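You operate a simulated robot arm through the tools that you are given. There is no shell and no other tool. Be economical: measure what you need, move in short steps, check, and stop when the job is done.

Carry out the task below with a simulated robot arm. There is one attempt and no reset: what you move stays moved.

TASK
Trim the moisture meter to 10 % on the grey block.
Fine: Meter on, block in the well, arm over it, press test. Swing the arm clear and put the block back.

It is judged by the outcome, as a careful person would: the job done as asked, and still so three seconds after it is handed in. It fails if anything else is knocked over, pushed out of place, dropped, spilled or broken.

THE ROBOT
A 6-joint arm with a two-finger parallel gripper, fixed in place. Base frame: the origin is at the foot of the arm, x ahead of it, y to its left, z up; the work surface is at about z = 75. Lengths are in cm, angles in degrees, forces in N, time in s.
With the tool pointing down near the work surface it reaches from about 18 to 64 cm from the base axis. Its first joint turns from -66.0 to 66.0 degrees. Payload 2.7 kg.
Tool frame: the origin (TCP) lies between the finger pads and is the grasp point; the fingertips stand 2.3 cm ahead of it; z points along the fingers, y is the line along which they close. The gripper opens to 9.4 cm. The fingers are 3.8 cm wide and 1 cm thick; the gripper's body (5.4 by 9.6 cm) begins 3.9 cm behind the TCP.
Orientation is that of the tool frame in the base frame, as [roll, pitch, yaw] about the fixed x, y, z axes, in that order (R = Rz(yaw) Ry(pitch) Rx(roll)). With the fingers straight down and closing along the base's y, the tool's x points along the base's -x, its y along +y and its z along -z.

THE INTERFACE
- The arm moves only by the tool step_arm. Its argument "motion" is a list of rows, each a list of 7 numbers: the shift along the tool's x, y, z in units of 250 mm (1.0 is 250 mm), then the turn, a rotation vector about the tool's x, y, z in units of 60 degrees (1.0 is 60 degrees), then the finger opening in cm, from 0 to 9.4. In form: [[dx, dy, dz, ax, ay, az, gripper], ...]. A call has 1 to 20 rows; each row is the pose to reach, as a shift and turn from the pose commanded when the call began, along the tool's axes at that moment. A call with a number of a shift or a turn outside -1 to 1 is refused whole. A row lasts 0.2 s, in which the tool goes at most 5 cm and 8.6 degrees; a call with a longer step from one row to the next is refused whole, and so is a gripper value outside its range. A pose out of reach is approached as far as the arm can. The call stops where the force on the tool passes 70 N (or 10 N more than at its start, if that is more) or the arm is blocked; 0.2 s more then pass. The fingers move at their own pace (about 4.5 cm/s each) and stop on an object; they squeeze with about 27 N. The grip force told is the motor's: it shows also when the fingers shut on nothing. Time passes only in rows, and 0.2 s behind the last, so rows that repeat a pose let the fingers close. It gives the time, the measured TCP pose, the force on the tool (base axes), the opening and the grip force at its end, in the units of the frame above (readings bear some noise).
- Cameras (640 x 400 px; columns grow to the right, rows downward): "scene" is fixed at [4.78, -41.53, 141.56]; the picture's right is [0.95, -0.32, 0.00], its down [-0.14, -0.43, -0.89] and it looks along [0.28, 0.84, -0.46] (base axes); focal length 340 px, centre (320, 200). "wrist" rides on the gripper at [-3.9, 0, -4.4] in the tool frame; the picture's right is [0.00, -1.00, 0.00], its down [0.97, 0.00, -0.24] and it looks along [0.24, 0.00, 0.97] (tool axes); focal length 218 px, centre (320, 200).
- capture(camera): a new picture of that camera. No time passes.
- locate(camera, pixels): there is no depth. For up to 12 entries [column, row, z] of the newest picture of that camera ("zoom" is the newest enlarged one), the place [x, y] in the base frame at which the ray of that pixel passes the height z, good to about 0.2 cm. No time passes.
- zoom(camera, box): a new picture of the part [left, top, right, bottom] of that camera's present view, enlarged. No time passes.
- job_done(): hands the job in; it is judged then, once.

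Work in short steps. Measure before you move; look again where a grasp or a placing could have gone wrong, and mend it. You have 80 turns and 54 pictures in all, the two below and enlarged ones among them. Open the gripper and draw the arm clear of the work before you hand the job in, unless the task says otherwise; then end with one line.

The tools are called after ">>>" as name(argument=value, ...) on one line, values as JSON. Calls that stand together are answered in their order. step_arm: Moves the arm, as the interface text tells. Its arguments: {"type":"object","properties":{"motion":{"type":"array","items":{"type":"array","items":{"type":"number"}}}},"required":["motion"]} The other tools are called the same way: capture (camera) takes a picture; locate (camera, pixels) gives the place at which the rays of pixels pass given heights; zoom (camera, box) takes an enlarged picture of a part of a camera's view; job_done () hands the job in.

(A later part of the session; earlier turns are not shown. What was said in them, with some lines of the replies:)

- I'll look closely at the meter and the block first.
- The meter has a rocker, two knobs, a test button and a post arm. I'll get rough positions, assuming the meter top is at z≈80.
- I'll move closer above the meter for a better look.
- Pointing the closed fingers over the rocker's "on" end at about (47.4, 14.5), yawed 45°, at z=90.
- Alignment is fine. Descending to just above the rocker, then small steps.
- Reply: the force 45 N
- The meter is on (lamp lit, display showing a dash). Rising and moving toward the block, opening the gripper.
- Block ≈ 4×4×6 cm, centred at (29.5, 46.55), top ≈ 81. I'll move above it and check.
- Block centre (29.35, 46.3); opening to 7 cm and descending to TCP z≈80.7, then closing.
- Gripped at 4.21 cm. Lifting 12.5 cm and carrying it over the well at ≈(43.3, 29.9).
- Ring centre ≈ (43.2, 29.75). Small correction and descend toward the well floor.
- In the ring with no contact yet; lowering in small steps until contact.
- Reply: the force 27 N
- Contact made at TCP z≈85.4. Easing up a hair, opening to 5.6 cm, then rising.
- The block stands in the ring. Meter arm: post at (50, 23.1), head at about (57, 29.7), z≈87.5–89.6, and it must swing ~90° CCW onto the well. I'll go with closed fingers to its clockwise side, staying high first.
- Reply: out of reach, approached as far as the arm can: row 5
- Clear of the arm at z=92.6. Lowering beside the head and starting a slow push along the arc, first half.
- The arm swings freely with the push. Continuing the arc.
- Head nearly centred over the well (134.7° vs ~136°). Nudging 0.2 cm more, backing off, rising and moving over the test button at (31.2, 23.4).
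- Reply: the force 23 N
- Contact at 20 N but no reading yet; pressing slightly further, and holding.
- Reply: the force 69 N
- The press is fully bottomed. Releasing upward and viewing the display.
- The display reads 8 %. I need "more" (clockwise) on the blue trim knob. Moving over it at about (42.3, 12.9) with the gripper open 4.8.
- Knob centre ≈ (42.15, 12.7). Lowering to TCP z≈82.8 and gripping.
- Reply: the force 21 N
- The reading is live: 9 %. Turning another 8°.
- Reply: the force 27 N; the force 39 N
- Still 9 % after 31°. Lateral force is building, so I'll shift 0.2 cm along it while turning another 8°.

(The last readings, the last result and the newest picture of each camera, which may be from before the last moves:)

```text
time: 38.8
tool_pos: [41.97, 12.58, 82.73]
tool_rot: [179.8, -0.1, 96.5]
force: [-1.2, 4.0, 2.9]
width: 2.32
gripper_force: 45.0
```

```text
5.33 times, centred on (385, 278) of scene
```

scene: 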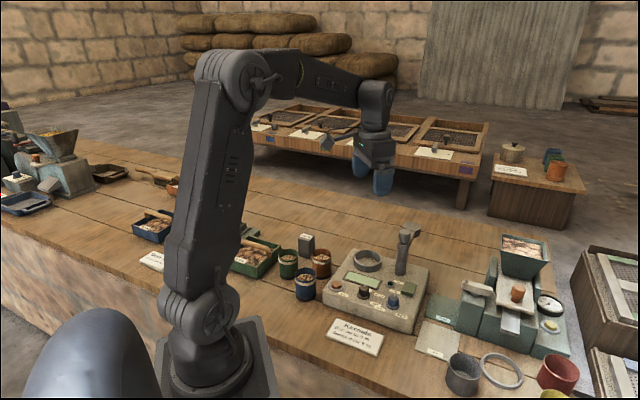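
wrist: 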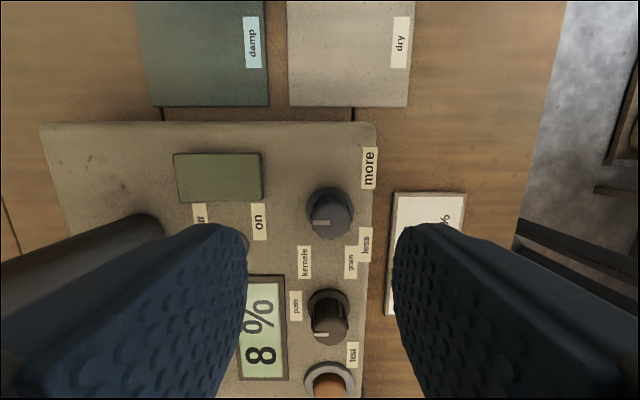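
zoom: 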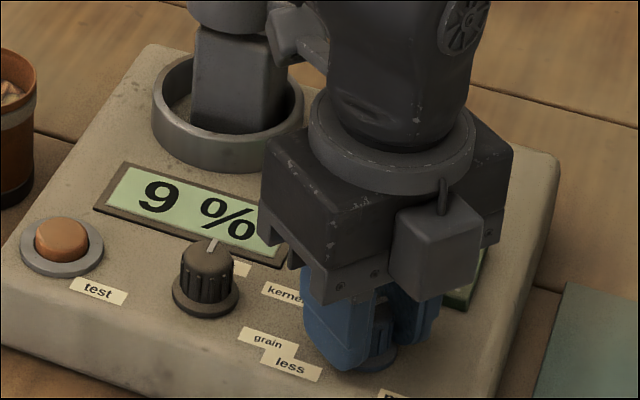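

>>> step_arm(motion=[[0, 0, 0, 0, 0, 0.065, 2], [0, 0, 0, 0, 0, 0.13, 2], [0, 0, 0, 0, 0, 0.13, 2]])

>>> zoom(camera="scene", box=[337, 240, 433, 315])

```text
time: 39.6
tool_pos: [41.94, 12.59, 82.77]
tool_rot: [179.9, 0.0, 88.9]
force: [-5.8, 16.1, 0.8]
width: 2.31
gripper_force: 45.0
```

```text
5.33 times, centred on (385, 278) of scene
```

zoom: 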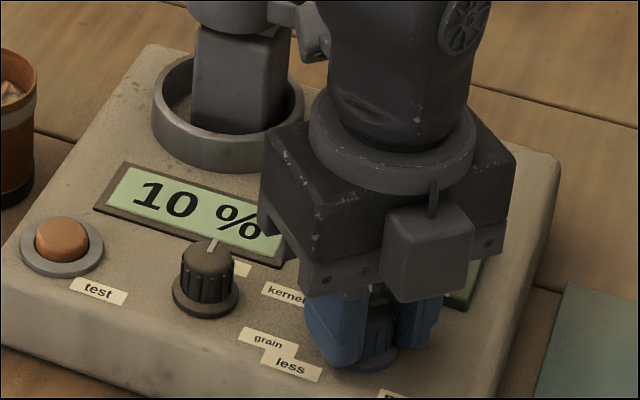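

10 % reached near the band's lower edge (9 % spanned ≥24°). Turning ~8° further to sit near its middle, then releasing and rising.

>>> step_arm(motion=[[0.004, 0, 0, 0, 0, 0.065, 2], [0.004, 0, 0, 0, 0, 0.13, 2], [0.004, 0, 0, 0, 0, 0.13, 2], [0.004, 0, 0, 0, 0, 0.13, 3.4], [0.004, 0, 0, 0, 0, 0.13, 4.4], [0.004, 0, 0, 0, 0, 0.13, 4.4], [0.004, 0, -0.06, 0, 0, 0.13, 4.4], [0.004, 0, -0.16, 0, 0, 0.13, 4.4], [0.004, 0, -0.32, 0, 0, 0.13, 4.4], [0.004, 0, -0.5, 0, 0, 0.13, 4.4], [0.004, 0, -0.65, 0, 0, 0.13, 4.4]])

>>> zoom(camera="scene", box=[310, 220, 438, 320])

```text
time: 42.0
tool_pos: [42.1, 12.82, 99.02]
tool_rot: [179.9, 0.0, 81.0]
force: [0.8, 1.3, -0.5]
width: 4.39
gripper_force: 0.1
```

```text
4.00 times, centred on (374, 270) of scene
```

zoom: 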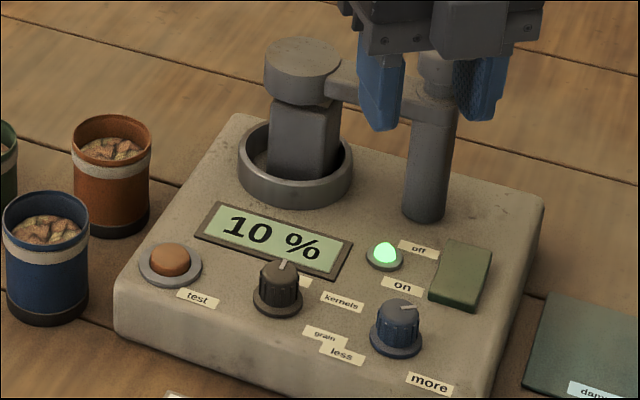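

10 % and steady. Now returning to yaw 135 with closed fingers, at the counter-clockwise side of the head (polar ~174° about the post).

>>> step_arm(motion=[[0.06, -0.015, 0, 0, 0, -0.128, 3], [0.12, -0.03, 0, 0, 0, -0.257, 1], [0.185, -0.045, 0, 0, 0, -0.385, 0], [0.25, -0.06, 0, 0, 0, -0.514, 0], [0.31, -0.075, 0, 0, 0, -0.643, 0], [0.375, -0.09, 0, 0, 0, -0.771, 0], [0.4366, -0.1074, 0, 0, 0, -0.9, 0], [0.4366, -0.1074, 0.12, 0, 0, -0.9, 0], [0.4366, -0.1074, 0.24, 0, 0, -0.9, 0], [0.4366, -0.1074, 0.24, 0, 0, -0.9, 0]])

>>> zoom(camera="scene", box=[310, 200, 438, 300])

```text
time: 44.2
tool_pos: [41.02, 23.74, 92.91]
tool_rot: [180.0, 0.0, 135.0]
force: [-0.2, 0.9, 0.1]
width: 0.0
gripper_force: 26.6
```

```text
4.00 times, centred on (374, 250) of scene
```

zoom: 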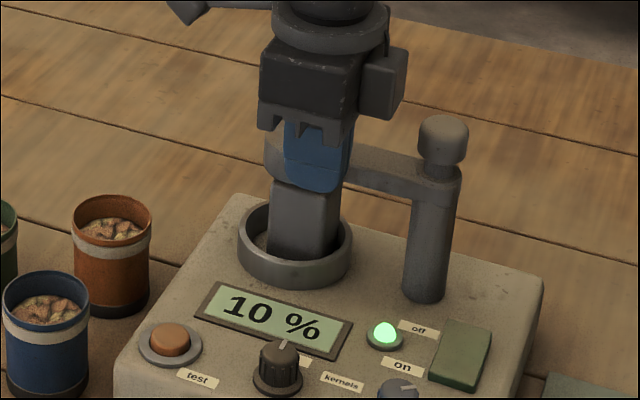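

Fingers are beside the head with clearance. Lowering and pushing clockwise along the arc, first part.

>>> step_arm(motion=[[0, 0, 0.06, 0, 0, 0, 0], [0, 0, 0.126, 0, 0, 0, 0], [0.006, 0.036, 0.126, 0, 0, 0, 0], [0.0119, 0.0718, 0.126, 0, 0, 0, 0], [0.018, 0.094, 0.126, 0, 0, 0, 0], [0.0246, 0.1162, 0.126, 0, 0, 0, 0], [0.03, 0.138, 0.126, 0, 0, 0, 0], [0.0345, 0.1595, 0.126, 0, 0, 0, 0], [0.037, 0.1815, 0.126, 0, 0, 0, 0], [0.0382, 0.2033, 0.126, 0, 0, 0, 0], [0.037, 0.225, 0.126, 0, 0, 0, 0], [0.0356, 0.2466, 0.126, 0, 0, 0, 0], [0.034, 0.268, 0.126, 0, 0, 0, 0], [0.0314, 0.2893, 0.126, 0, 0, 0, 0], [0.026, 0.31, 0.126, 0, 0, 0, 0], [0.0209, 0.3309, 0.126, 0, 0, 0, 0], [0.013, 0.351, 0.126, 0, 0, 0, 0], [0.0048, 0.3708, 0.126, 0, 0, 0, 0]])

>>> zoom(camera="scene", box=[325, 190, 453, 290])

```text
time: 48.0
tool_pos: [47.48, 30.34, 89.97]
tool_rot: [180.0, -0.1, 135.0]
force: [-0.8, -0.8, 0.5]
width: 0.0
gripper_force: 27.0
```

```text
4.00 times, centred on (389, 240) of scene
```

zoom: 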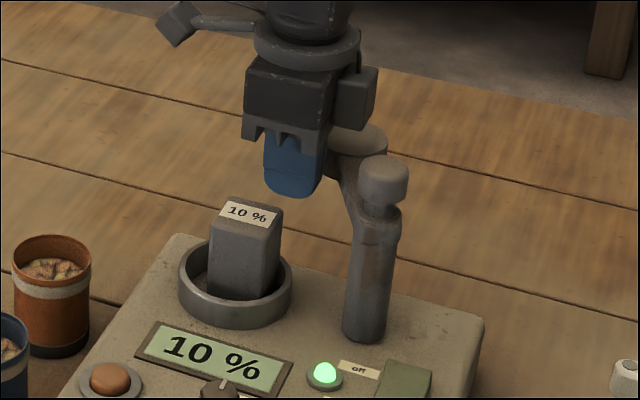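

>>> step_arm(motion=[[-0.011, 0.019, 0, 0, 0, 0, 0], [-0.0215, 0.0373, 0, 0, 0, 0, 0], [-0.035, 0.054, 0, 0, 0, 0, 0], [-0.0481, 0.0712, 0, 0, 0, 0, 0], [-0.063, 0.086, 0, 0, 0, 0, 0], [-0.0789, 0.1009, 0, 0, 0, 0, 0], [-0.1004, 0.1173, 0, 0, 0, 0, 0], [-0.1182, 0.1289, 0, 0, 0, 0, 0], [-0.1182, 0.1289, 0, 0, 0, 0, 0]])

>>> zoom(camera="scene", box=[325, 190, 453, 290])

```text
time: 50.0
tool_pos: [51.45, 30.79, 89.66]
tool_rot: [-179.7, -0.3, 135.2]
force: [-38.4, 9.3, 5.7]
width: 0.0
gripper_force: 26.6
```

```text
4.00 times, centred on (389, 240) of scene
```

zoom: 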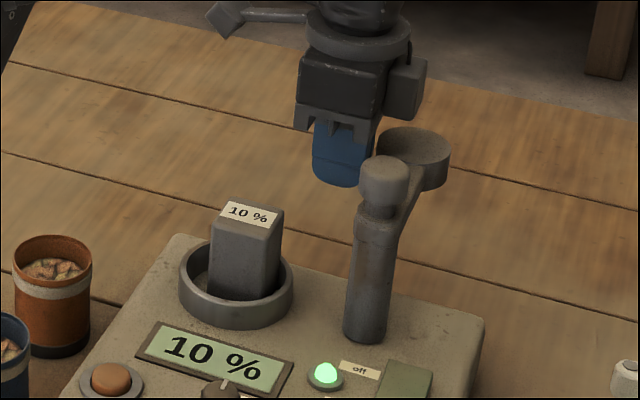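

The arm reached its original stop (38 N). Backing off, rising, and going over the block with the gripper open 5.4.

>>> step_arm(motion=[[0.05, -0.01, 0, 0, 0, 0, 0], [0.09, -0.02, -0.06, 0, 0, 0, 0], [0.09, -0.02, -0.2, 0, 0, 0, 0], [0.09, -0.02, -0.34, 0, 0, 0, 0], [0.13, -0.12, -0.34, 0, 0, 0, 2], [0.18, -0.2, -0.34, 0, 0, 0, 4], [0.215, -0.2715, -0.34, 0, 0, 0, 5.4], [0.215, -0.2715, -0.34, 0, 0, 0, 5.4], [0.215, -0.2715, -0.34, 0, 0, 0, 5.4]])

>>> capture(camera="wrist")

```text
time: 52.0
tool_pos: [43.3, 29.69, 98.11]
tool_rot: [180.0, -0.1, 135.0]
force: [-0.4, -0.3, -1.2]
width: 5.42
gripper_force: 0.1
```

```text
8 pictures are left
```

wrist: 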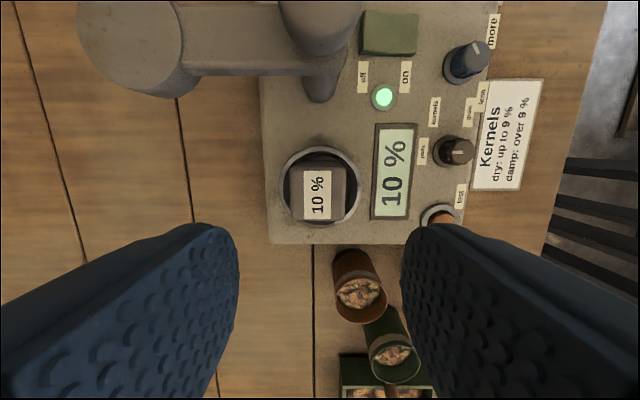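

>>> locate(camera="wrist", pixels=[[292, 172, 85.7], [343, 171, 85.7], [342, 221, 85.7], [292, 222, 85.7]])

```text
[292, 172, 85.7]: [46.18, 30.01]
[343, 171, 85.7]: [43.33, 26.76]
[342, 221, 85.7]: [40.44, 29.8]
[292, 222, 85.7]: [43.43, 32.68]
```

Aligned with the block. Descending to z≈85.5 and gripping.

>>> step_arm(motion=[[0, 0, 0.12, 0, 0, 0, 5.4], [0, 0, 0.25, 0, 0, 0, 5.4], [0, 0, 0.37, 0, 0, 0, 5.4], [0, 0, 0.46, 0, 0, 0, 5.4], [0, 0, 0.504, 0, 0, 0, 5.4], [0, 0, 0.504, 0, 0, 0, 5.4], [0, 0, 0.504, 0, 0, 0, 4.4], [0, 0, 0.504, 0, 0, 0, 3], [0, 0, 0.504, 0, 0, 0, 3], [0, 0, 0.504, 0, 0, 0, 3]])

```text
time: 54.2
tool_pos: [43.21, 29.51, 85.68]
tool_rot: [179.9, 0.0, 135.0]
force: [0.6, 1.2, -0.8]
width: 4.15
gripper_force: 27.7
```

Gripped (4.15). Lifting and carrying back above the original place (29.32, 46.36).

>>> step_arm(motion=[[0, 0, -0.08, 0, 0, 0, 3], [0, 0, -0.2, 0, 0, 0, 3], [0, 0, -0.35, 0, 0, 0, 3], [0.1, 0.01, -0.35, 0, 0, 0, 3], [0.24, 0.025, -0.35, 0, 0, 0, 3], [0.39, 0.04, -0.35, 0, 0, 0, 3], [0.54, 0.055, -0.35, 0, 0, 0, 3], [0.69, 0.07, -0.35, 0, 0, 0, 3], [0.81, 0.08, -0.35, 0, 0, 0, 3], [0.869, 0.0837, -0.35, 0, 0, 0, 3], [0.869, 0.0837, -0.2, 0, 0, 0, 3], [0.869, 0.0837, -0.05, 0, 0, 0, 3], [0.869, 0.0837, 0.06, 0, 0, 0, 3], [0.869, 0.0837, 0.13, 0, 0, 0, 3], [0.869, 0.0837, 0.13, 0, 0, 0, 3]])

>>> zoom(camera="scene", box=[250, 190, 410, 310])

```text
time: 57.4
tool_pos: [29.11, 46.53, 82.46]
tool_rot: [180.0, 0.1, 135.0]
force: [-0.6, 0.2, -1.7]
width: 4.17
gripper_force: 27.2
```

```text
3.33 times, centred on (330, 250) of scene
```

zoom: 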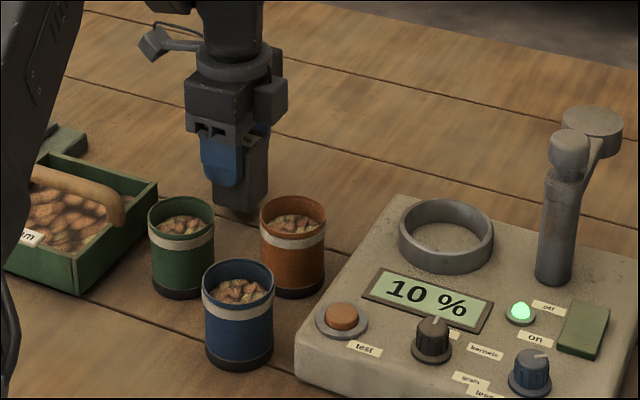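

Arm, meter and display all as expected. Small correction and lowering the last 1.5 cm.

>>> step_arm(motion=[[-0.0105, 0.001, 0.02, 0, 0, 0, 3], [-0.0105, 0.001, 0.04, 0, 0, 0, 3], [-0.0105, 0.001, 0.052, 0, 0, 0, 3], [-0.0105, 0.001, 0.06, 0, 0, 0, 3], [-0.0105, 0.001, 0.066, 0, 0, 0, 3]])

```text
time: 58.6
tool_pos: [29.51, 46.18, 80.85]
tool_rot: [180.0, -0.1, 135.0]
force: [-0.7, 0.0, -1.9]
width: 4.19
gripper_force: 26.8
```

>>> step_arm(motion=[[0, 0, 0.004, 0, 0, 0, 3], [0, 0, 0.008, 0, 0, 0, 3], [0, 0, 0.011, 0, 0, 0, 3]])

```text
time: 59.4
tool_pos: [29.51, 46.37, 80.67]
tool_rot: [180.0, 0.0, 135.1]
force: [-2.0, -4.1, 10.5]
width: 4.15
gripper_force: 27.2
```

Touching the table (10.5 N). Releasing and rising clear.

>>> step_arm(motion=[[0, 0, -0.003, 0, 0, 0, 3], [0, 0, -0.003, 0, 0, 0, 4.6], [0, 0, -0.003, 0, 0, 0, 6], [0, 0, -0.003, 0, 0, 0, 6.5], [0, 0, -0.06, 0, 0, 0, 6.5], [0, 0, -0.18, 0, 0, 0, 6.5], [0, 0, -0.36, 0, 0, 0, 6.5], [0, 0, -0.55, 0, 0, 0, 6.5], [0, 0, -0.74, 0, 0, 0, 6.5], [-0.1, -0.1, -0.9, 0, 0, 0, 9.4], [-0.1, -0.2, -0.98, 0, 0, 0, 9.4]])

>>> capture(camera="scene")

>>> zoom(camera="scene", box=[270, 215, 430, 315])

```text
refused: row 10 steps farther than a row can; nothing moved
```

```text
6 pictures are left
```

scene: 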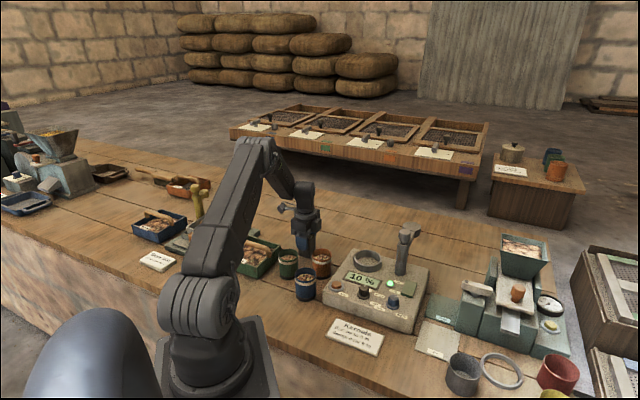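

```text
4.00 times, centred on (350, 265) of scene
```

zoom: 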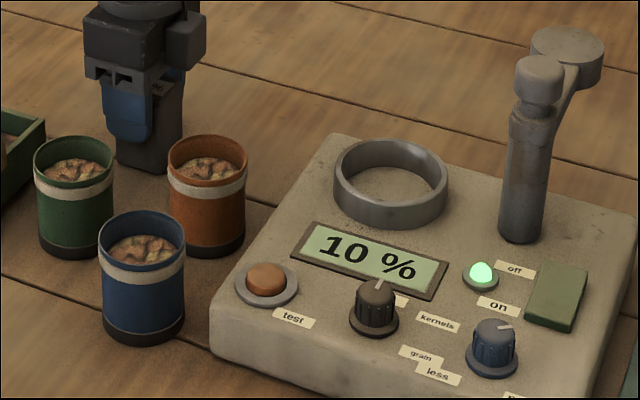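

One row was too long; resending with shorter steps.

>>> step_arm(motion=[[0, 0, -0.003, 0, 0, 0, 3], [0, 0, -0.003, 0, 0, 0, 4.6], [0, 0, -0.003, 0, 0, 0, 6], [0, 0, -0.003, 0, 0, 0, 6.5], [0, 0, -0.06, 0, 0, 0, 6.5], [0, 0, -0.18, 0, 0, 0, 6.5], [0, 0, -0.34, 0, 0, 0, 6.5], [0, 0, -0.5, 0, 0, 0, 6.5], [0, 0, -0.66, 0, 0, 0, 6.5], [0, 0, -0.82, 0, 0, 0, 9.4], [0, 0, -0.96, 0, 0, 0, 9.4], [0, 0, -0.96, 0, 0, 0, 9.4]])

>>> zoom(camera="scene", box=[270, 215, 430, 315])

```text
time: 62.0
tool_pos: [29.28, 46.38, 104.26]
tool_rot: [180.0, 0.1, 134.9]
force: [0.0, 0.3, -0.1]
width: 9.41
gripper_force: 0.1
```

```text
4.00 times, centred on (350, 265) of scene
```

zoom: 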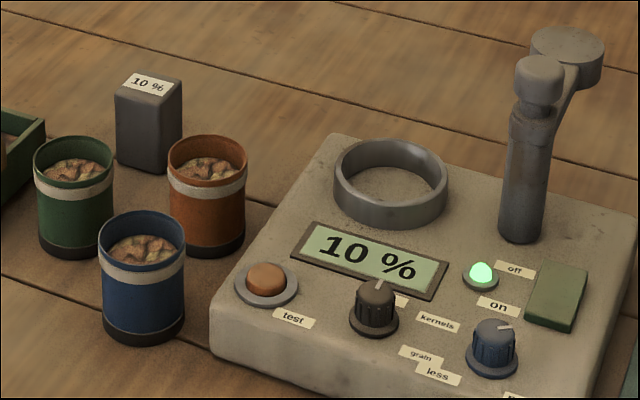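

The block is back within about 0.2 cm of its original spot. The meter arm is clear, the display reads 10 % and the gripper is open and clear, so I'm handing in.

>>> job_done()

```text
The job is handed in.
```

The meter is on and trimmed from 8 % to 10 % on the grey block; its arm is swung clear, the block is back in its place, and nothing else was disturbed.
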